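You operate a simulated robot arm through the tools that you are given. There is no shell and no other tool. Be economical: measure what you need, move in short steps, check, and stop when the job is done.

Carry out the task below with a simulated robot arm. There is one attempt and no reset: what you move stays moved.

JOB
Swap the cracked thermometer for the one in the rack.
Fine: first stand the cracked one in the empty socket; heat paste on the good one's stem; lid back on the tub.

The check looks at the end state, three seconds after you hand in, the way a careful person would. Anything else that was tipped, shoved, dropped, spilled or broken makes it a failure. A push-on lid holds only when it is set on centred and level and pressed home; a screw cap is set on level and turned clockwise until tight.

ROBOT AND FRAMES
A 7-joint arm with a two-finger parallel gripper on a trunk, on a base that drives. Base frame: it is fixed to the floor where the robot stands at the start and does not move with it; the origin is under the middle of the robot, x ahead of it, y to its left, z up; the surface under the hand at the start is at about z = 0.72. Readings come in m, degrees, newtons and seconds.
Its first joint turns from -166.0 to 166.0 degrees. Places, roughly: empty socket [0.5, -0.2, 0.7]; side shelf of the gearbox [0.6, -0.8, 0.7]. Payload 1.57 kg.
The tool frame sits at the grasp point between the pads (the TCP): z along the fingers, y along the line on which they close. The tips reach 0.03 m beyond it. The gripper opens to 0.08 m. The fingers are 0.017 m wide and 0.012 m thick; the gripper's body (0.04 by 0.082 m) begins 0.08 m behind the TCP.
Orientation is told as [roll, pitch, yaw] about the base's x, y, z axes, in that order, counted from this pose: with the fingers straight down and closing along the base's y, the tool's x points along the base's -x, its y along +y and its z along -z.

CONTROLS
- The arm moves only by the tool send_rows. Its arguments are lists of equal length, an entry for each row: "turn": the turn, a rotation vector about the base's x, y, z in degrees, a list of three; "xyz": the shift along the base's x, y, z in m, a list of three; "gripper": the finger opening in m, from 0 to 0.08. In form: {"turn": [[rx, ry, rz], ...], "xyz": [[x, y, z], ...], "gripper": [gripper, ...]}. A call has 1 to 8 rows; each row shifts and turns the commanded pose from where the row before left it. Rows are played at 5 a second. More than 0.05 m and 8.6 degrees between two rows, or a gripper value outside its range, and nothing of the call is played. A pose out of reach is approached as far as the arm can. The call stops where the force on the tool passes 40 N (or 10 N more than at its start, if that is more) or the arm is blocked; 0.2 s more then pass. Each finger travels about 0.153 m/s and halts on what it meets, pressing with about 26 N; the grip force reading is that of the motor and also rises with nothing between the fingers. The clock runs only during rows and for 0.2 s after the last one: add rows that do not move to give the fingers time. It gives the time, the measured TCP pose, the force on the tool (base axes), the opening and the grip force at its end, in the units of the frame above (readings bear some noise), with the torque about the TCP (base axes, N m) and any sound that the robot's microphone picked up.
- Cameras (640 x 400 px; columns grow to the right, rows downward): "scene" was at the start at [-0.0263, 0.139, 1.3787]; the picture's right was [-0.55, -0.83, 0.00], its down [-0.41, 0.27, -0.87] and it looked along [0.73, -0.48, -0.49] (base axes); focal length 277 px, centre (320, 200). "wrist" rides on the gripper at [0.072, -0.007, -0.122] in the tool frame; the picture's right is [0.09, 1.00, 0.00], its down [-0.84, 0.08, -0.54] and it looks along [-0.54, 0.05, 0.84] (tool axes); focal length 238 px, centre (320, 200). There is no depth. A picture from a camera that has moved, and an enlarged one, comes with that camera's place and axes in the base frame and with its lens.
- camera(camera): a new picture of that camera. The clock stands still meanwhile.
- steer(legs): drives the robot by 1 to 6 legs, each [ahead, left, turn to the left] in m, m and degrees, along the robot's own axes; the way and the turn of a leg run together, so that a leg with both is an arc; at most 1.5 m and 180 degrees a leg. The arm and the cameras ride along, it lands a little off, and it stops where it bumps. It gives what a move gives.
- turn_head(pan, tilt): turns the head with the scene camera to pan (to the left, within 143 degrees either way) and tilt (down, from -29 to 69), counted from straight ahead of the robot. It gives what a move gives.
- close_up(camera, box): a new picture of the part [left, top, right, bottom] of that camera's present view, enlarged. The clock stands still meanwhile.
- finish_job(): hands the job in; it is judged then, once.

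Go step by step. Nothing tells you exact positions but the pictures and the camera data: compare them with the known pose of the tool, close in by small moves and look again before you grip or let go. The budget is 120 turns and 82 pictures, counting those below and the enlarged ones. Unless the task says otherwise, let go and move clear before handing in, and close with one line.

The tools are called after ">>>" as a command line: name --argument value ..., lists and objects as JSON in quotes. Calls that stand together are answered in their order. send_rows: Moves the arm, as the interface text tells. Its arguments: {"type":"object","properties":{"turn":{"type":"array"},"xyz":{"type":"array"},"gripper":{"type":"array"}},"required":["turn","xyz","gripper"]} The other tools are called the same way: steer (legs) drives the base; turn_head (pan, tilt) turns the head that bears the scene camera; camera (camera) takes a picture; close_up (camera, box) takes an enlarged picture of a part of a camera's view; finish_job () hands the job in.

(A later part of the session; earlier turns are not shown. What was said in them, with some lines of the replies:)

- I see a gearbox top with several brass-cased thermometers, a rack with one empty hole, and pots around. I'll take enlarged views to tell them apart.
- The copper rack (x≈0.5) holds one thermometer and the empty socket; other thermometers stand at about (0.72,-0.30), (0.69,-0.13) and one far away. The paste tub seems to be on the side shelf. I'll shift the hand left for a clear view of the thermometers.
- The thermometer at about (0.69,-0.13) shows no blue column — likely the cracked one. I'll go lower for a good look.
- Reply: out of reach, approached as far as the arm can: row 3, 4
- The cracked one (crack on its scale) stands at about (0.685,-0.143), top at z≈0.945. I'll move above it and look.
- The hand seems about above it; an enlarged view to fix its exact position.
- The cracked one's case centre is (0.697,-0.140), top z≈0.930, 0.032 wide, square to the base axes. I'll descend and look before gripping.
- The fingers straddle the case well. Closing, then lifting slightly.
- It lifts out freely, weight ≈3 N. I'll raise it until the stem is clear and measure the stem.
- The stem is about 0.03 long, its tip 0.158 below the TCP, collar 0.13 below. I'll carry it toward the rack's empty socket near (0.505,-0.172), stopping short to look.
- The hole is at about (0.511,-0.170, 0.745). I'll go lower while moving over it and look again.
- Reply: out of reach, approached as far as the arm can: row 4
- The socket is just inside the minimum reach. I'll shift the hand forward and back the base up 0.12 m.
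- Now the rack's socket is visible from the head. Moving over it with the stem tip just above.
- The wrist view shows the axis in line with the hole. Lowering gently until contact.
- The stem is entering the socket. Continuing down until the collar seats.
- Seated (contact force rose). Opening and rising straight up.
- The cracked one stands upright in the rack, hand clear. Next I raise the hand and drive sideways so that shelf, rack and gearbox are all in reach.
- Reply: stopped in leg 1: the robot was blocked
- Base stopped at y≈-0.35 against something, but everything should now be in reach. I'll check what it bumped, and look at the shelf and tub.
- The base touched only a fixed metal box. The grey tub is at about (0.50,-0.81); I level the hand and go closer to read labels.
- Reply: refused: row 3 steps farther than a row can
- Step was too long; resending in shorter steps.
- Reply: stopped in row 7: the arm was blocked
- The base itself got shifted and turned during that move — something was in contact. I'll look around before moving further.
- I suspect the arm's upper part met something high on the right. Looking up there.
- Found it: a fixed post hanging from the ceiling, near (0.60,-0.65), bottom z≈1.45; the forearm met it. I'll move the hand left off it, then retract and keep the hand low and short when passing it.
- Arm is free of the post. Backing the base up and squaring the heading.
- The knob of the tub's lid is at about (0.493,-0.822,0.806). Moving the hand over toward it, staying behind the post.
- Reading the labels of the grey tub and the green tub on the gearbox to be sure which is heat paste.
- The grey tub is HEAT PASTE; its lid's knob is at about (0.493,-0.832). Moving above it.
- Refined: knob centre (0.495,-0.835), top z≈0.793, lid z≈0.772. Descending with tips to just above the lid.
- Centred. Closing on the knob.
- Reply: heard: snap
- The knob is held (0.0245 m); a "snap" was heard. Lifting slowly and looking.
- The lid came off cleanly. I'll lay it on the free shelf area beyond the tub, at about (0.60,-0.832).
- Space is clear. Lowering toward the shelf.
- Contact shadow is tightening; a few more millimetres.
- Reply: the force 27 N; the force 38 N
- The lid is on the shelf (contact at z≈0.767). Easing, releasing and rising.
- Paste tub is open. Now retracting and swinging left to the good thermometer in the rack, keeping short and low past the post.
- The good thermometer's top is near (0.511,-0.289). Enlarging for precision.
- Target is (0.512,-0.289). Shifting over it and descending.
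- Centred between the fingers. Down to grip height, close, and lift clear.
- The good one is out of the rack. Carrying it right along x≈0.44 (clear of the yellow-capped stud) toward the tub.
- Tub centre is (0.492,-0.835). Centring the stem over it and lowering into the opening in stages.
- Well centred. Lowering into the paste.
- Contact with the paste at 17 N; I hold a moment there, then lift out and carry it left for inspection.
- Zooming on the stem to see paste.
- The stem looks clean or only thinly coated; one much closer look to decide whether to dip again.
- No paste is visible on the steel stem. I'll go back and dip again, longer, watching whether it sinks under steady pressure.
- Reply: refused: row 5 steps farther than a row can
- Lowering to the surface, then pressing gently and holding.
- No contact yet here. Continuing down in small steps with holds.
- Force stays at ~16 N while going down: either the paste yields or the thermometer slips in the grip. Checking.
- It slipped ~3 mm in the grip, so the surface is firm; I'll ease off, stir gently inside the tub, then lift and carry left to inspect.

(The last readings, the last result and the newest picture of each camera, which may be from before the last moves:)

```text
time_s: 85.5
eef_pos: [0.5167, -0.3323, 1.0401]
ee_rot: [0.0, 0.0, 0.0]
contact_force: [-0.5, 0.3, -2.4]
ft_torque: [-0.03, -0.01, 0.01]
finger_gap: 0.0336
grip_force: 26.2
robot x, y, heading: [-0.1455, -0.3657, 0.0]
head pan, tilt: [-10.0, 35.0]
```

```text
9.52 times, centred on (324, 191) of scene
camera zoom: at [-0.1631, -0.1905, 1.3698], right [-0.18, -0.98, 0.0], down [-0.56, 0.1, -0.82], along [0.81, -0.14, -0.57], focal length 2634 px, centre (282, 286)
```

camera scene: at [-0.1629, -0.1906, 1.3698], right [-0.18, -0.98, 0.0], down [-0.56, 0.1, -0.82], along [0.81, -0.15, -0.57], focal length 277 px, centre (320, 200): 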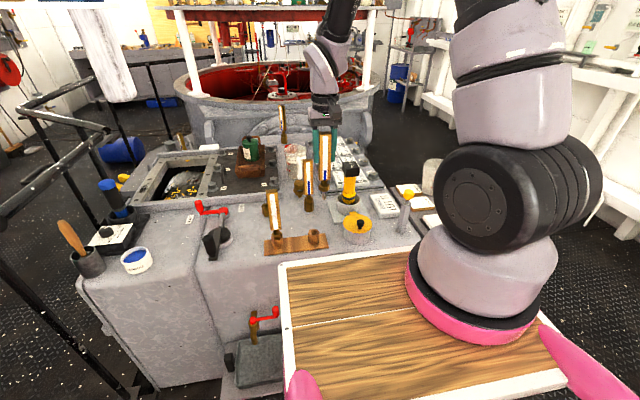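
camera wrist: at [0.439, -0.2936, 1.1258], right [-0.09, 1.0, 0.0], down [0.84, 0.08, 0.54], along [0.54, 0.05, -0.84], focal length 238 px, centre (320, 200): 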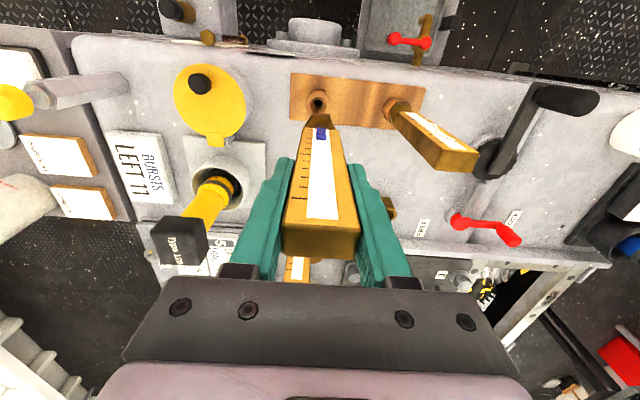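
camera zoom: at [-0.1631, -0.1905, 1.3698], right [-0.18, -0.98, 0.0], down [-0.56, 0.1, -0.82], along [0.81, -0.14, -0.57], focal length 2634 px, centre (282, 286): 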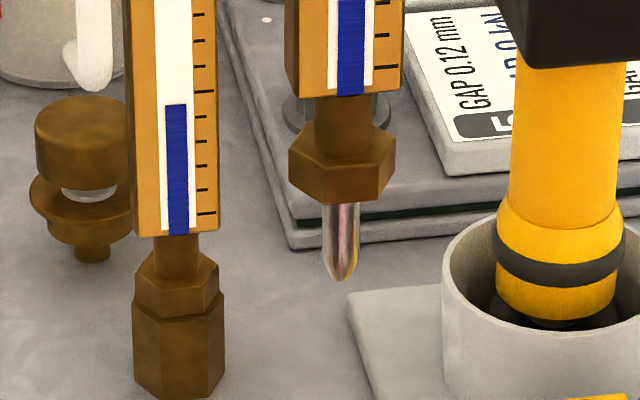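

The stem still looks bare steel. Before going on I check the pot with the wooden handle and the blue tub at the left, in case a brush is meant for this.

>>> close_up --camera "scene" --box '[50, 170, 170, 280]'

>>> turn_head --pan -52 --tilt 35

>>> camera --camera "scene"

```text
3.64 times, centred on (110, 225) of scene
camera zoom: at [-0.1631, -0.1905, 1.3698], right [-0.18, -0.98, 0.0], down [-0.56, 0.1, -0.82], along [0.81, -0.14, -0.57], focal length 1006 px, centre (1084, 109)
```

zoom: 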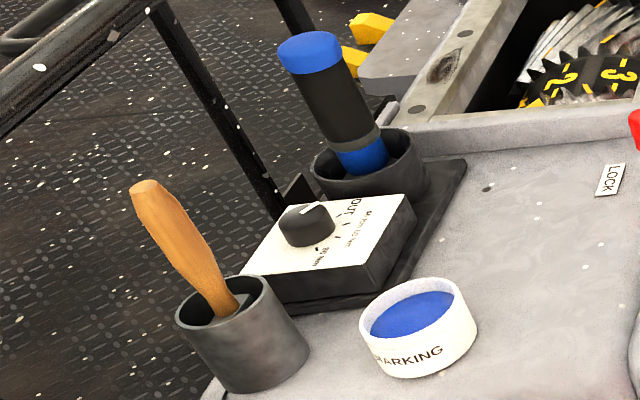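

```text
time_s: 86.6
eef_pos: [0.5164, -0.3313, 1.0409]
ee_rot: [0.1, 0.1, 0.0]
contact_force: [-0.1, 0.4, -2.9]
ft_torque: [0.01, 0.02, -0.01]
finger_gap: 0.034
grip_force: 26.6
robot x, y, heading: [-0.149, -0.3681, -0.2]
head pan, tilt: [-52.0, 35.0]
```

```text
16 pictures are left
camera scene: at [-0.1955, -0.2445, 1.3698], right [-0.79, -0.61, 0.0], down [-0.35, 0.45, -0.82], along [0.5, -0.65, -0.57], focal length 277 px, centre (320, 200)
```

scene: 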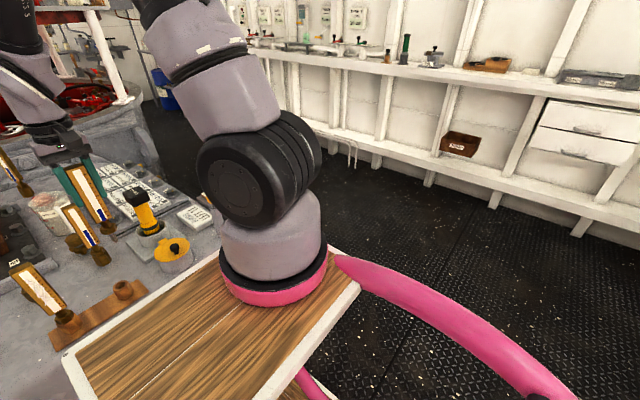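

The blue tub is marking blue and the handle a scraper, so dipping was the way. I'll carry the good one between the other thermometers to the gearbox socket at (0.696,-0.140).

>>> send_rows --turn '[[0, 0, 0], [0, 0, 0], [0, 0, 0], [0, 0, 0], [0, 0, 0], [0, 0, 0], [0, 0, 0], [0, 0, 0]]' --xyz '[[0, 0, 0.02], [0.03, 0.032, 0], [0.03, 0.032, 0], [0.03, 0.032, 0], [0.03, 0.032, 0], [0.03, 0.032, 0], [0.029, 0.0315, 0], [0, 0, 0]]' --gripper '[0.02, 0.02, 0.02, 0.02, 0.02, 0.02, 0.02, 0.02]'

>>> turn_head --pan 5 --tilt 35

>>> send_rows --turn '[[0, 0, 0], [0, 0, 0], [0, 0, 0], [0, 0, 0]]' --xyz '[[0, 0, -0.04], [0, 0, -0.04], [0, 0, -0.035], [0, 0, 0]]' --gripper '[0.02, 0.02, 0.02, 0.02]'

>>> camera --camera "scene"

```text
time_s: 88.4
eef_pos: [0.6962, -0.1383, 1.0605]
ee_rot: [0.0, 0.0, 0.0]
contact_force: [0.1, -1.0, -2.4]
ft_torque: [0.0, 0.03, 0.01]
finger_gap: 0.0338
grip_force: 26.1
robot x, y, heading: [-0.1486, -0.364, -0.1]
head pan, tilt: [-52.0, 35.0]
```

```text
time_s: 89.7
eef_pos: [0.6954, -0.1403, 1.0605]
ee_rot: [0.0, 0.0, -0.1]
contact_force: [0.2, 0.8, -3.7]
ft_torque: [0.0, 0.0, 0.01]
finger_gap: 0.0336
grip_force: 26.4
robot x, y, heading: [-0.1493, -0.3654, -0.5]
head pan, tilt: [5.0, 35.0]
```

```text
time_s: 90.7
eef_pos: [0.6951, -0.14, 0.9451]
ee_rot: [0.0, 0.0, 0.0]
contact_force: [0.4, 0.8, -2.0]
ft_torque: [-0.01, 0.01, -0.02]
finger_gap: 0.0339
grip_force: 26.6
robot x, y, heading: [-0.1453, -0.3646, -0.0]
head pan, tilt: [5.0, 35.0]
```

```text
15 pictures are left
camera scene: at [-0.1619, -0.1676, 1.3698], right [0.08, -1.0, 0.0], down [-0.57, -0.05, -0.82], along [0.82, 0.07, -0.57], focal length 277 px, centre (320, 200)
```

scene: 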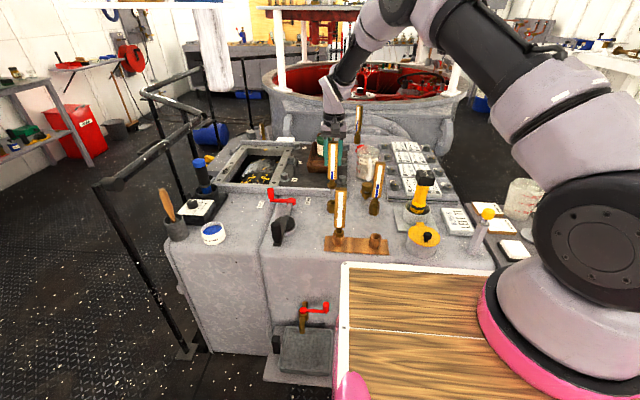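

>>> close_up --camera "scene" --box '[310, 170, 360, 220]'

>>> close_up --camera "wrist" --box '[260, 40, 380, 140]'

```text
8.00 times, centred on (335, 195) of scene
camera zoom: at [-0.1619, -0.1676, 1.3698], right [0.08, -1.0, 0.0], down [-0.57, -0.05, -0.82], along [0.82, 0.07, -0.57], focal length 2212 px, centre (200, 240)
```

zoom: 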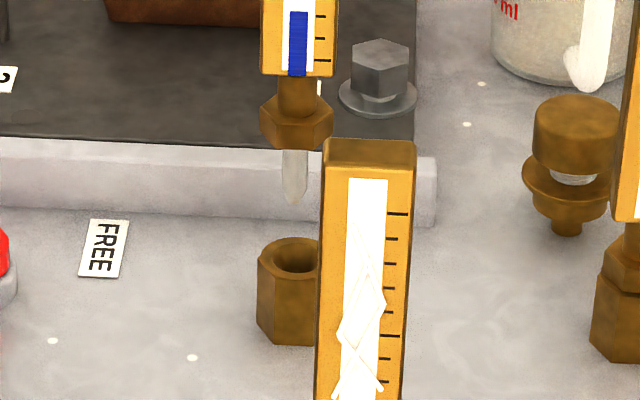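

```text
4.00 times, centred on (320, 90) of wrist
camera zoom: at [0.625, -0.1448, 1.0671], right [-0.09, 1.0, 0.0], down [0.84, 0.08, 0.54], along [0.54, 0.05, -0.84], focal length 953 px, centre (320, 640)
```

zoom: 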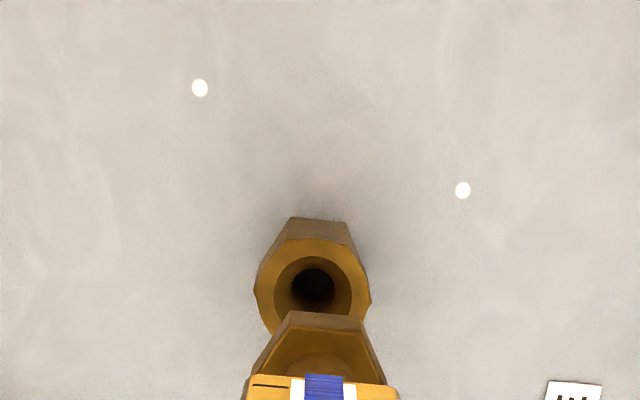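

Stem and chamfered hole are in line (the stem now looks matt grey-white in this light). Lowering until the collar seats.

>>> send_rows --turn '[[0, 0, 0], [0, 0, 0], [0, 0, 0], [0, 0, 0]]' --xyz '[[-0.001, 0, -0.02], [0, 0, -0.015], [0, 0, -0.01], [0, 0, 0]]' --gripper '[0.02, 0.02, 0.02, 0.02]'

>>> send_rows --turn '[[0, 0, 0], [0, 0, 0], [0, 0, 0], [0, 0, 0]]' --xyz '[[0, 0, -0.007], [0, 0, -0.004], [0, 0, -0.003], [0, 0, 0]]' --gripper '[0.02, 0.02, 0.02, 0.02]'

```text
time_s: 91.7
eef_pos: [0.6947, -0.1398, 0.9017]
ee_rot: [0.1, 0.1, 0.1]
contact_force: [-0.5, -0.6, -2.7]
ft_torque: [-0.07, 0.11, 0.0]
finger_gap: 0.034
grip_force: 25.5
robot x, y, heading: [-0.1504, -0.3662, -0.2]
head pan, tilt: [5.0, 35.0]
```

```text
time_s: 92.7
eef_pos: [0.6962, -0.1408, 0.8866]
ee_rot: [0.0, 0.0, -0.1]
contact_force: [-1.0, -4.2, -1.4]
ft_torque: [-0.58, 0.18, -0.02]
finger_gap: 0.0338
grip_force: 26.3
robot x, y, heading: [-0.1478, -0.3664, -0.2]
head pan, tilt: [5.0, 35.0]
```

Almost down, slight side load; nudging -1 mm in y and lowering the last millimetres.

>>> send_rows --turn '[[0, 0, 0], [0, 0, 0], [0, 0, 0], [0, 0, 0]]' --xyz '[[0, -0.001, -0.002], [0, 0, -0.002], [0, 0, 0], [0, 0, 0]]' --gripper '[0.02, 0.02, 0.02, 0.02]'

>>> close_up --camera "scene" --box '[310, 170, 360, 220]'

```text
time_s: 93.7
eef_pos: [0.6945, -0.1405, 0.8812]
ee_rot: [0.1, 0.0, 0.0]
contact_force: [0.8, 0.1, -2.1]
ft_torque: [-0.04, 0.0, 0.01]
finger_gap: 0.0338
grip_force: 26.1
robot x, y, heading: [-0.1463, -0.3632, -0.2]
head pan, tilt: [5.0, 35.0]
```

```text
8.00 times, centred on (335, 195) of scene
camera zoom: at [-0.1618, -0.1675, 1.3698], right [0.08, -1.0, 0.0], down [-0.57, -0.05, -0.82], along [0.82, 0.07, -0.57], focal length 2212 px, centre (200, 240)
```

zoom: 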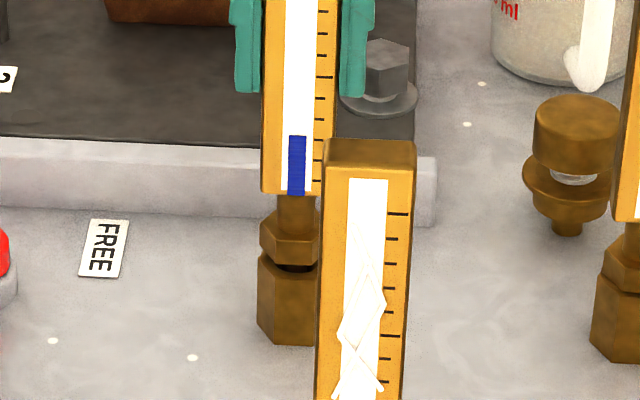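

Still a few mm of gap. Continuing to contact.

>>> send_rows --turn '[[0, 0, 0], [0, 0, 0], [0, 0, 0]]' --xyz '[[0, 0, -0.002], [0, 0, -0.001], [0, 0, 0]]' --gripper '[0.02, 0.02, 0.02]'

>>> send_rows --turn '[[0, 0, 0], [0, 0, 0], [0, 0, 0]]' --xyz '[[0, 0, -0.001], [0, 0, -0.001], [0, 0, 0]]' --gripper '[0.02, 0.02, 0.02]'

```text
time_s: 94.5
eef_pos: [0.6948, -0.1396, 0.8802]
ee_rot: [0.0, -0.1, 0.1]
contact_force: [0.3, -0.7, -2.8]
ft_torque: [0.01, 0.03, -0.02]
finger_gap: 0.0339
grip_force: 25.6
robot x, y, heading: [-0.145, -0.3658, -0.3]
head pan, tilt: [5.0, 35.0]
```

```text
time_s: 95.2
eef_pos: [0.695, -0.141, 0.8767]
ee_rot: [0.0, 0.1, 0.0]
contact_force: [-0.8, -0.3, -0.7]
ft_torque: [0.01, 0.01, 0.0]
finger_gap: 0.0339
grip_force: 26.3
robot x, y, heading: [-0.1494, -0.3635, -0.1]
head pan, tilt: [5.0, 35.0]
```

>>> send_rows --turn '[[0, 0, 0], [0, 0, 0], [0, 0, 0]]' --xyz '[[0, 0, -0.001], [0, 0, -0.001], [0, 0, 0]]' --gripper '[0.02, 0.02, 0.02]'

>>> close_up --camera "scene" --box '[310, 170, 360, 220]'

```text
time_s: 96.0
eef_pos: [0.6944, -0.1421, 0.8779]
ee_rot: [0.1, -0.1, 0.1]
contact_force: [-4.2, -2.3, 18.6]
ft_torque: [-0.28, 0.16, -0.06]
finger_gap: 0.034
grip_force: 26.0
robot x, y, heading: [-0.1484, -0.3636, -0.3]
head pan, tilt: [5.0, 35.0]
```

```text
8.00 times, centred on (335, 195) of scene
camera zoom: at [-0.1627, -0.1678, 1.3698], right [0.08, -1.0, 0.0], down [-0.57, -0.05, -0.82], along [0.82, 0.07, -0.57], focal length 2212 px, centre (200, 240)
```

zoom: 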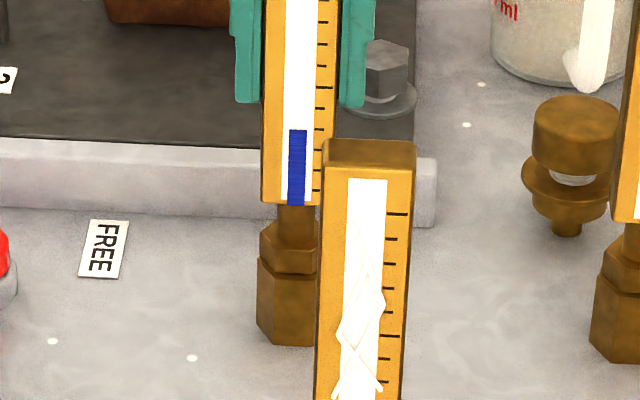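

Seated at the collar. Releasing and rising.

>>> send_rows --turn '[[0, 0, 0], [0, 0, 0], [0, 0, 0], [0, 0, 0], [0, 0, 0], [0, 0, 0], [0, 0, 0], [0, 0, 0]]' --xyz '[[0, 0.0, 0.001], [0, 0, 0], [0, 0, 0], [0, 0, 0], [0, 0, 0.03], [0, 0, 0.04], [0, 0, 0.04], [0, 0, 0]]' --gripper '[0.02, 0.045, 0.06, 0.07, 0.07, 0.07, 0.07, 0.07]'

>>> camera --camera "wrist"

```text
time_s: 97.8
eef_pos: [0.694, -0.139, 0.9867]
ee_rot: [0.0, 0.0, 0.1]
contact_force: [0.0, 0.4, -0.6]
ft_torque: [-0.04, 0.0, 0.01]
finger_gap: 0.0697
grip_force: 0.1
robot x, y, heading: [-0.1463, -0.3639, -0.1]
head pan, tilt: [5.0, 35.0]
```

```text
10 pictures are left
camera wrist: at [0.6239, -0.1452, 1.1084], right [-0.09, 1.0, 0.0], down [0.84, 0.08, 0.54], along [0.54, 0.05, -0.84], focal length 238 px, centre (320, 200)
```

wrist: 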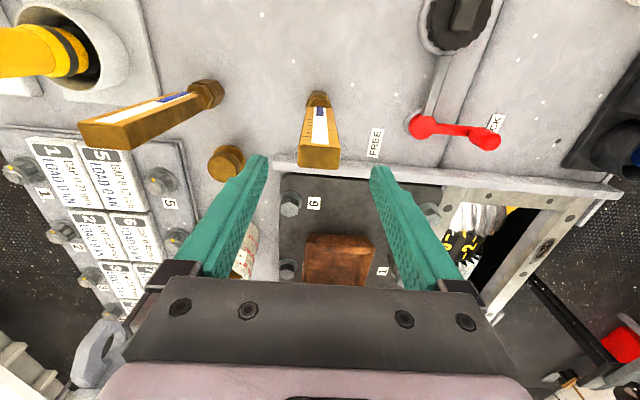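

The good one stands straight. To judge whether its stem really took paste, I'll lift the cracked one a few cm for comparison of bare stem, then set it back.

>>> send_rows --turn '[[0, 0, 0], [0, 0, 0], [0, 0, 0], [0, 0, 0], [0, 0, 0], [0, 0, 0], [0, 0, 0], [0, 0, 0]]' --xyz '[[-0.045, -0.008, 0.015], [-0.047, -0.008, 0], [-0.047, -0.008, 0], [-0.046, -0.0085, 0], [0, 0, 0], [0, 0, -0.04], [0, 0, -0.04], [0, 0, -0.028]]' --gripper '[0.07, 0.07, 0.07, 0.07, 0.07, 0.07, 0.07, 0.07]'

>>> camera --camera "wrist"

```text
time_s: 99.7
eef_pos: [0.5093, -0.1721, 0.8931]
ee_rot: [0.2, 0.0, -0.1]
contact_force: [-1.3, 0.2, 0.1]
ft_torque: [0.02, -0.01, -0.01]
finger_gap: 0.0702
grip_force: 0.0
robot x, y, heading: [-0.1483, -0.3619, -0.0]
head pan, tilt: [5.0, 35.0]
```

```text
9 pictures are left
camera wrist: at [0.4383, -0.1788, 1.0149], right [-0.09, 1.0, 0.0], down [0.84, 0.08, 0.54], along [0.54, 0.05, -0.84], focal length 238 px, centre (320, 200)
```

wrist: 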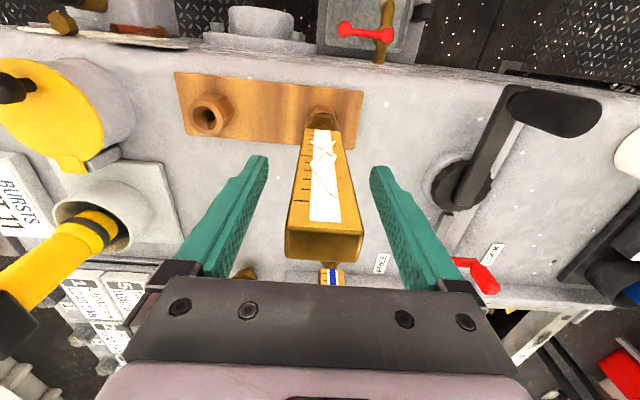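

>>> send_rows --turn '[[0, 0, 0], [0, 0, 0], [0, 0, 0], [0, 0, 0], [0, 0, 0], [0, 0, 0], [0, 0, 0], [0, 0, 0]]' --xyz '[[0, 0, 0], [0, 0, 0], [0, 0, 0], [0, 0, 0.01], [0, 0, 0.02], [0, 0, 0.02], [0, 0, 0], [0, 0, 0]]' --gripper '[0.045, 0.025, 0.02, 0.02, 0.02, 0.02, 0.02, 0.02]'

>>> close_up --camera "scene" --box '[313, 195, 363, 245]'

```text
time_s: 101.5
eef_pos: [0.5099, -0.1734, 0.9434]
ee_rot: [0.1, 0.1, 0.0]
contact_force: [0.1, 0.1, -2.6]
ft_torque: [0.01, 0.01, -0.01]
finger_gap: 0.0339
grip_force: 26.2
robot x, y, heading: [-0.1515, -0.3661, -0.1]
head pan, tilt: [5.0, 35.0]
```

```text
8.00 times, centred on (338, 220) of scene
camera zoom: at [-0.1618, -0.1676, 1.3698], right [0.08, -1.0, 0.0], down [-0.57, -0.05, -0.82], along [0.82, 0.07, -0.57], focal length 2212 px, centre (176, 40)
```

zoom: 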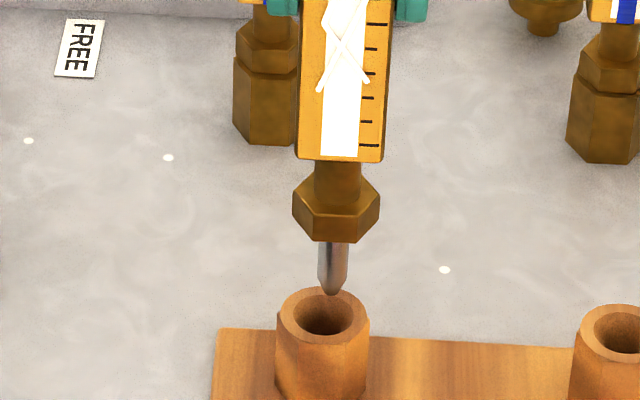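

The bare stem is dark steel, while the good one's was pale and whitish all over — it did take paste. Setting the cracked one back down.

>>> send_rows --turn '[[0, 0, 0], [0, 0, 0], [0, 0, 0], [0, 0, 0], [0, 0, 0], [0, 0, 0]]' --xyz '[[0, 0.001, -0.015], [0, 0, -0.015], [0, 0, -0.01], [0, 0, -0.007], [0, 0, -0.002], [0, 0, 0]]' --gripper '[0.02, 0.02, 0.02, 0.02, 0.02, 0.02]'

```text
time_s: 102.8
eef_pos: [0.5092, -0.1724, 0.896]
ee_rot: [0.0, 0.0, 0.0]
contact_force: [0.0, 0.2, -3.2]
ft_torque: [0.03, -0.04, -0.01]
finger_gap: 0.0338
grip_force: 25.9
robot x, y, heading: [-0.1453, -0.3661, -0.2]
head pan, tilt: [5.0, 35.0]
```

>>> send_rows --turn '[[0, 0, 0], [0, 0, 0], [0, 0, 0]]' --xyz '[[0, 0, -0.002], [0, 0, -0.001], [0, 0, 0]]' --gripper '[0.02, 0.02, 0.02]'

```text
time_s: 103.7
eef_pos: [0.5098, -0.1708, 0.8922]
ee_rot: [0.2, 0.0, 0.0]
contact_force: [2.7, -1.3, 4.6]
ft_torque: [-0.31, -0.3, 0.02]
finger_gap: 0.0341
grip_force: 25.5
robot x, y, heading: [-0.147, -0.3683, 0.2]
head pan, tilt: [5.0, 35.0]
```

Seated again. Releasing, rising, and moving back to the lid.

>>> send_rows --turn '[[0, 0, 0], [0, 0, 0], [0, 0, 0], [0, 0, 0], [0, 0, 0], [0, 0, 0], [0, 0, 0], [0, 0, 0]]' --xyz '[[0, 0, 0], [0, 0, 0], [0, 0, 0], [0, 0, 0.03], [0, 0, 0.04], [0, 0, 0.04], [-0.03, 0, 0], [-0.03, -0.03, 0]]' --gripper '[0.045, 0.06, 0.07, 0.07, 0.07, 0.07, 0.07, 0.07]'

>>> send_rows --turn '[[0, 0, 0], [0, 0, 0], [0, 0, 0], [0, 0, 0], [0, 0, 0], [0, 0, 0], [0, 0, 0], [0, 0, 0]]' --xyz '[[0, -0.048, 0], [0, -0.048, 0], [0, -0.048, 0], [0, -0.048, 0], [0, -0.048, 0], [0, -0.048, 0], [0, -0.048, 0], [0, -0.048, 0]]' --gripper '[0.07, 0.07, 0.07, 0.07, 0.07, 0.07, 0.07, 0.07]'

>>> send_rows --turn '[[0, 0, 0], [0, 0, 0], [0, 0, 0], [0, 0, 0], [0, 0, 0], [0, 0, 0], [0, 0, 0]]' --xyz '[[0, -0.048, 0], [0, -0.048, 0], [0.01, -0.048, 0], [0.03, -0.038, 0], [0.04, -0.02, -0.02], [0.04, -0.02, -0.02], [0, 0, 0]]' --gripper '[0.07, 0.07, 0.07, 0.07, 0.06, 0.06, 0.06]'

>>> camera --camera "wrist"

```text
time_s: 105.5
eef_pos: [0.451, -0.2022, 1.002]
ee_rot: [-0.1, 0.1, 0.0]
contact_force: [0.7, -0.4, -0.6]
ft_torque: [-0.01, 0.02, 0.02]
finger_gap: 0.0699
grip_force: 0.1
robot x, y, heading: [-0.1495, -0.364, -0.3]
head pan, tilt: [5.0, 35.0]
```

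```text
time_s: 107.2
eef_pos: [0.4505, -0.5848, 1.0003]
ee_rot: [0.0, -0.1, 0.1]
contact_force: [-0.4, 1.3, 0.4]
ft_torque: [-0.05, 0.01, 0.0]
finger_gap: 0.0697
grip_force: 0.1
robot x, y, heading: [-0.148, -0.3648, -0.2]
head pan, tilt: [5.0, 35.0]
```

```text
time_s: 108.8
eef_pos: [0.5705, -0.8082, 0.9624]
ee_rot: [0.0, 0.0, 0.0]
contact_force: [-0.2, -0.4, -0.4]
ft_torque: [-0.02, 0.01, -0.02]
finger_gap: 0.0598
grip_force: 0.0
robot x, y, heading: [-0.1455, -0.3646, -0.6]
head pan, tilt: [5.0, 35.0]
```

```text
7 pictures are left
camera wrist: at [0.5008, -0.8144, 1.0833], right [-0.09, 1.0, 0.0], down [0.84, 0.08, 0.54], along [0.54, 0.05, -0.84], focal length 238 px, centre (320, 200)
```

wrist: 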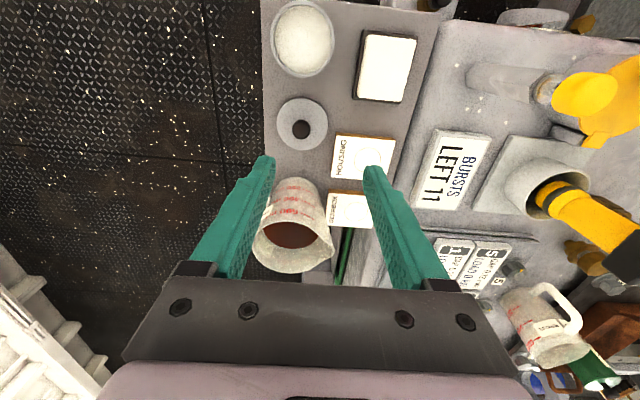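

The lid lies where I left it. Descending over it and gripping the knob.

>>> send_rows --turn '[[0, 0, 0], [0, 0, 0], [0, 0, 0], [0, 0, 0], [0, 0, 0], [0, 0, 0], [0, 0, 0]]' --xyz '[[0.031, -0.024, 0], [0, 0, -0.045], [0, 0, -0.045], [0, 0, -0.045], [0, 0, -0.04], [0, 0, -0.019], [0, 0, 0]]' --gripper '[0.06, 0.06, 0.06, 0.06, 0.06, 0.06, 0.06]'

>>> camera --camera "wrist"

```text
time_s: 110.5
eef_pos: [0.6024, -0.8319, 0.7681]
ee_rot: [0.1, 0.1, 0.0]
contact_force: [-1.3, 0.0, 0.2]
ft_torque: [0.02, -0.02, -0.02]
finger_gap: 0.0599
grip_force: 0.1
robot x, y, heading: [-0.1494, -0.3636, -0.4]
head pan, tilt: [5.0, 35.0]
```

```text
6 pictures are left
camera wrist: at [0.5309, -0.8375, 0.8891], right [-0.09, 1.0, 0.0], down [0.84, 0.08, 0.54], along [0.54, 0.05, -0.84], focal length 238 px, centre (320, 200)
```

wrist: 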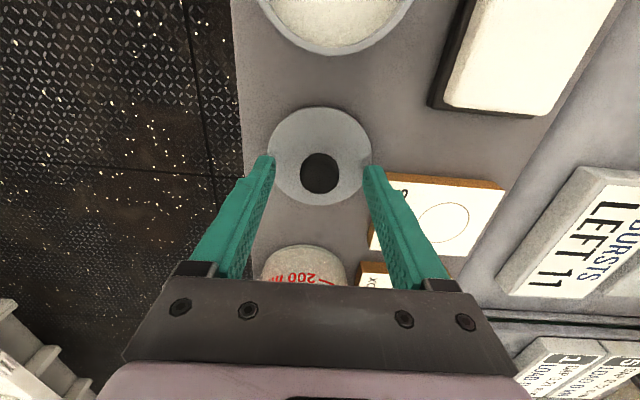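

Centred. Closing on the knob and lifting, then moving over the tub.

>>> send_rows --turn '[[0, 0, 0], [0, 0, 0], [0, 0, 0], [0, 0, 0], [0, 0, 0], [0, 0, 0], [0, 0, 0], [0, 0, 0]]' --xyz '[[-0.001, 0, 0], [0, 0, 0], [0, 0, 0], [0, 0, 0], [0, 0, 0.02], [0, 0, 0.03], [0, 0, 0.03], [0, 0, 0.03]]' --gripper '[0.04, 0.02, 0.01, 0.01, 0.01, 0.01, 0.01, 0.01]'

>>> send_rows --turn '[[0, 0, 0], [0, 0, 0], [0, 0, 0], [0, 0, 0], [0, 0, 0], [0, 0, 0]]' --xyz '[[-0.035, 0, 0], [-0.035, -0.001, 0], [-0.0345, -0.001, 0], [0, 0, -0.03], [0, 0, 0], [0, 0, 0]]' --gripper '[0.01, 0.01, 0.01, 0.01, 0.01, 0.01]'

>>> camera --camera "wrist"

```text
time_s: 112.2
eef_pos: [0.5998, -0.8313, 0.8765]
ee_rot: [0.1, 0.1, 0.0]
contact_force: [0.7, 0.3, 0.2]
ft_torque: [0.04, 0.0, 0.03]
finger_gap: 0.0244
grip_force: 26.3
robot x, y, heading: [-0.1439, -0.3682, -0.4]
head pan, tilt: [5.0, 35.0]
```

```text
time_s: 113.7
eef_pos: [0.4966, -0.8351, 0.8482]
ee_rot: [0.0, 0.0, 0.0]
contact_force: [-0.3, 0.0, 0.2]
ft_torque: [-0.04, -0.01, 0.01]
finger_gap: 0.024
grip_force: 26.0
robot x, y, heading: [-0.1502, -0.364, -0.2]
head pan, tilt: [5.0, 35.0]
```

```text
5 pictures are left
camera wrist: at [0.4247, -0.8404, 0.9686], right [-0.09, 1.0, 0.0], down [0.84, 0.08, 0.54], along [0.54, 0.05, -0.84], focal length 238 px, centre (320, 200)
```

wrist: 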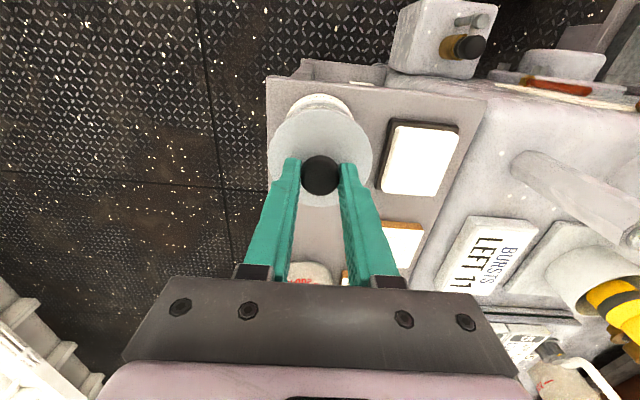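

Lid is over the tub at the same pose it came from. Lowering onto the rim and pressing.

>>> send_rows --turn '[[0, 0, 0], [0, 0, 0], [0, 0, 0], [0, 0, 0], [0, 0, 0]]' --xyz '[[0, 0, -0.015], [0, 0, -0.015], [0, 0, -0.006], [0, 0, -0.003], [0, 0, 0]]' --gripper '[0.01, 0.01, 0.01, 0.01, 0.01]'

>>> send_rows --turn '[[0, 0, 0], [0, 0, 0], [0, 0, 0]]' --xyz '[[0, 0, -0.002], [0, 0, -0.002], [0, 0, 0]]' --gripper '[0.01, 0.01, 0.01]'

```text
time_s: 114.8
eef_pos: [0.4955, -0.8338, 0.8086]
ee_rot: [0.1, 0.0, 0.1]
contact_force: [0.0, -0.9, -0.7]
ft_torque: [0.0, -0.06, 0.04]
finger_gap: 0.0242
grip_force: 26.0
robot x, y, heading: [-0.148, -0.3666, -0.0]
head pan, tilt: [5.0, 35.0]
```

```text
time_s: 115.7
eef_pos: [0.4964, -0.8341, 0.8069]
ee_rot: [0.0, -0.1, 0.0]
contact_force: [-0.5, 2.2, 23.7]
ft_torque: [0.09, 0.04, -0.01]
finger_gap: 0.0244
grip_force: 25.7
robot x, y, heading: [-0.148, -0.3622, -0.1]
head pan, tilt: [5.0, 35.0]
```

Contact, level. Pressing harder to seat it home.

>>> send_rows --turn '[[0, 0, 0], [0, 0, 0], [0, 0, 0], [0, 0, 0]]' --xyz '[[0, 0, -0.0015], [0, 0, -0.001], [0, 0, 0], [0, 0, 0]]' --gripper '[0.01, 0.01, 0.01, 0.01]'

```text
time_s: 116.7
eef_pos: [0.4956, -0.8338, 0.8039]
ee_rot: [-0.2, -0.1, 0.0]
contact_force: [4.9, -1.2, 38.3]
ft_torque: [-0.04, -0.14, 0.02]
finger_gap: 0.0242
grip_force: 25.8
robot x, y, heading: [-0.1441, -0.3603, -0.2]
head pan, tilt: [5.0, 35.0]
```

No click yet; pressing a bit more.

>>> send_rows --turn '[[0, 0, 0], [0, 0, 0], [0, 0, 0], [0, 0, 0]]' --xyz '[[0, 0, -0.001], [0, 0, -0.001], [0, 0, 0], [0, 0, 0]]' --gripper '[0.01, 0.01, 0.01, 0.01]'

```text
time_s: 117.7
eef_pos: [0.4943, -0.835, 0.8013]
ee_rot: [0.0, -0.1, 0.0]
contact_force: [8.1, -4.4, 35.1]
ft_torque: [-0.14, -0.2, 0.0]
finger_gap: 0.0242
grip_force: 25.2
robot x, y, heading: [-0.1509, -0.3639, -0.3]
head pan, tilt: [5.0, 35.0]
```

>>> close_up --camera "wrist" --box '[240, 80, 400, 220]'

```text
2.86 times, centred on (320, 150) of wrist
camera zoom: at [0.4243, -0.8396, 0.9224], right [-0.09, 1.0, 0.0], down [0.84, 0.08, 0.54], along [0.54, 0.05, -0.84], focal length 681 px, centre (320, 343)
```

zoom: 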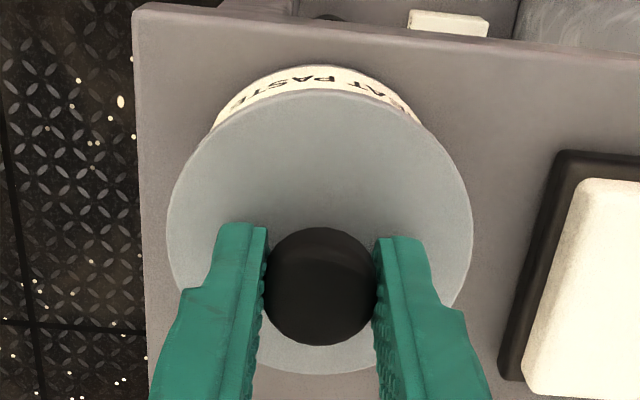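

The grip is sliding on the knob. I'll let go, close the fingers and press straight down on the knob's top.

>>> send_rows --turn '[[0, 0, 0], [0, 0, 0], [0, 0, 0], [0, 0, 0], [0, 0, 0], [0, 0, 0], [0, 0, 0]]' --xyz '[[0, 0, 0.003], [0, 0, 0], [0, 0, 0], [0, 0, 0.025], [0, 0, 0.025], [0, 0, 0], [0, 0, 0]]' --gripper '[0.01, 0.035, 0.05, 0.05, 0.05, 0.02, 0.0]'

>>> send_rows --turn '[[0, 0, 0], [0, 0, 0], [0, 0, 0], [0, 0, 0]]' --xyz '[[0, 0, 0], [0, 0, -0.02], [0, 0, -0.007], [0, 0, 0]]' --gripper '[0.0, 0.0, 0.0, 0.0]'

>>> camera --camera "wrist"

```text
time_s: 119.2
eef_pos: [0.4956, -0.8336, 0.8536]
ee_rot: [0.0, 0.0, 0.0]
contact_force: [0.0, 0.1, 0.2]
ft_torque: [-0.03, -0.01, 0.02]
finger_gap: 0.0
grip_force: 21.5
robot x, y, heading: [-0.1472, -0.3636, -0.3]
head pan, tilt: [5.0, 35.0]
heard: snap
```

```text
time_s: 120.2
eef_pos: [0.4952, -0.8356, 0.8263]
ee_rot: [0.0, -0.1, 0.0]
contact_force: [-0.5, 1.2, 0.6]
ft_torque: [0.0, -0.03, 0.01]
finger_gap: 0.0001
grip_force: 20.8
robot x, y, heading: [-0.1498, -0.3663, -0.5]
head pan, tilt: [5.0, 35.0]
```

```text
3 pictures are left
camera wrist: at [0.4244, -0.8397, 0.948], right [-0.09, 1.0, 0.0], down [0.84, 0.08, 0.54], along [0.54, 0.05, -0.84], focal length 238 px, centre (320, 200)
```

wrist: 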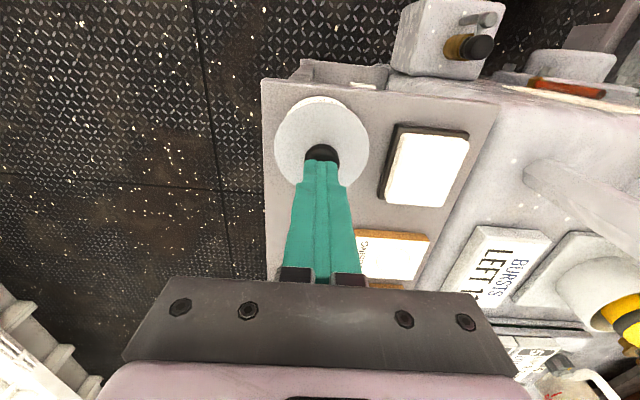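

A snap was heard — the lid engaged. Pressing on the knob top to make sure it is home.

>>> send_rows --turn '[[0, 0, 0], [0, 0, 0], [0, 0, 0], [0, 0, 0], [0, 0, 0]]' --xyz '[[0.001, 0.001, -0.002], [0, 0, -0.002], [0, 0, -0.001], [0, 0, 0], [0, 0, 0]]' --gripper '[0.0, 0.0, 0.0, 0.0, 0.0]'

>>> send_rows --turn '[[0, 0, 0], [0, 0, 0], [0, 0, 0], [0, 0, 0]]' --xyz '[[0, 0, -0.001], [0, 0, -0.001], [0, 0, 0], [0, 0, 0]]' --gripper '[0.0, 0.0, 0.0, 0.0]'

```text
time_s: 121.0
eef_pos: [0.4962, -0.8336, 0.8246]
ee_rot: [-0.1, -0.1, -0.1]
contact_force: [-7.2, 6.4, 18.5]
ft_torque: [0.2, 0.25, -0.03]
finger_gap: 0.0002
grip_force: 21.2
robot x, y, heading: [-0.1466, -0.3658, -0.2]
head pan, tilt: [5.0, 35.0]
stopped in row 3: the force on the tool passed its limit at 43 N (the readings are from after the stop); the commanded pose is now the measured one
```

```text
time_s: 121.5
eef_pos: [0.4963, -0.8334, 0.8255]
ee_rot: [-0.1, -0.1, 0.0]
contact_force: [-7.2, 6.3, 19.9]
ft_torque: [0.2, 0.3, -0.02]
finger_gap: 0.0
grip_force: 21.7
robot x, y, heading: [-0.1504, -0.3646, -0.2]
head pan, tilt: [5.0, 35.0]
stopped in row 2: the force on the tool passed its limit at 42 N (the readings are from after the stop); the commanded pose is now the measured one
```

It holds firm at 43 N. Rising clear and checking the lid.

>>> send_rows --turn '[[0, 0, 0], [0, 0, 0], [0, 0, 0], [0, 0, 0], [0, 0, 0], [0, 0, 0]]' --xyz '[[0, 0, 0.01], [0, 0, 0.03], [0, 0, 0.04], [0, 0, 0.04], [-0.03, 0.02, 0.03], [0, 0, 0]]' --gripper '[0.0, 0.0, 0.0, 0.0, 0.03, 0.06]'

>>> close_up --camera "wrist" --box '[200, 40, 440, 200]'

>>> close_up --camera "scene" --box '[290, 130, 440, 260]'

```text
time_s: 123.0
eef_pos: [0.4671, -0.8128, 0.9743]
ee_rot: [-0.1, -0.1, -0.1]
contact_force: [-0.2, -1.2, -0.7]
ft_torque: [0.01, -0.01, -0.01]
finger_gap: 0.0601
grip_force: 0.1
robot x, y, heading: [-0.1473, -0.3619, -0.3]
head pan, tilt: [5.0, 35.0]
```

```text
2.50 times, centred on (320, 120) of wrist
camera zoom: at [0.3959, -0.819, 1.0959], right [-0.09, 1.0, 0.0], down [0.84, 0.08, 0.54], along [0.54, 0.05, -0.84], focal length 596 px, centre (320, 400)
```

zoom: 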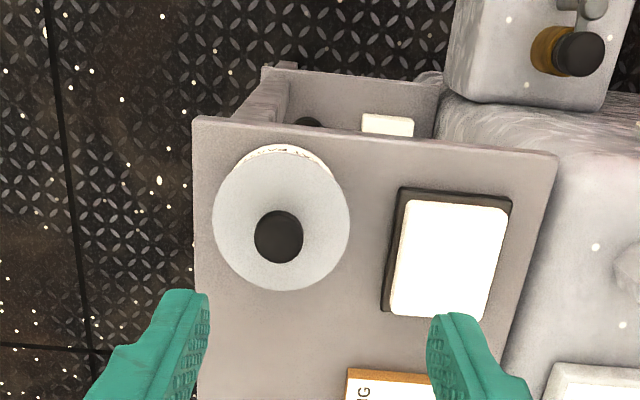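

```text
3.08 times, centred on (365, 195) of scene
camera zoom: at [-0.1619, -0.1677, 1.3698], right [0.08, -1.0, 0.0], down [-0.57, -0.05, -0.82], along [0.82, 0.07, -0.57], focal length 851 px, centre (182, 215)
```

zoom: 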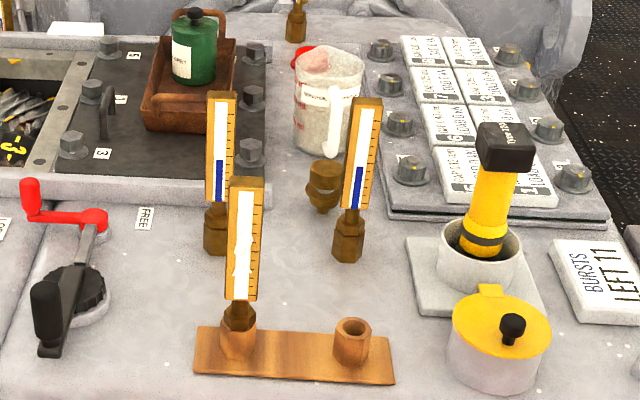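

The lid is on centred and level, the good thermometer stands in the gearbox, the cracked one in the rack, and the hand is clear. Handing in.

>>> finish_job

```text
The job is handed in.
```

The swap is done and handed in: the cracked thermometer stands in the rack, the good one is in the gearbox, and the heat paste lid is pressed home. I judged the paste on its stem only by its paler look beside the bare stem. On the way, the arm met a post hanging from the ceiling and the base was shoved; I saw nothing disturbed.
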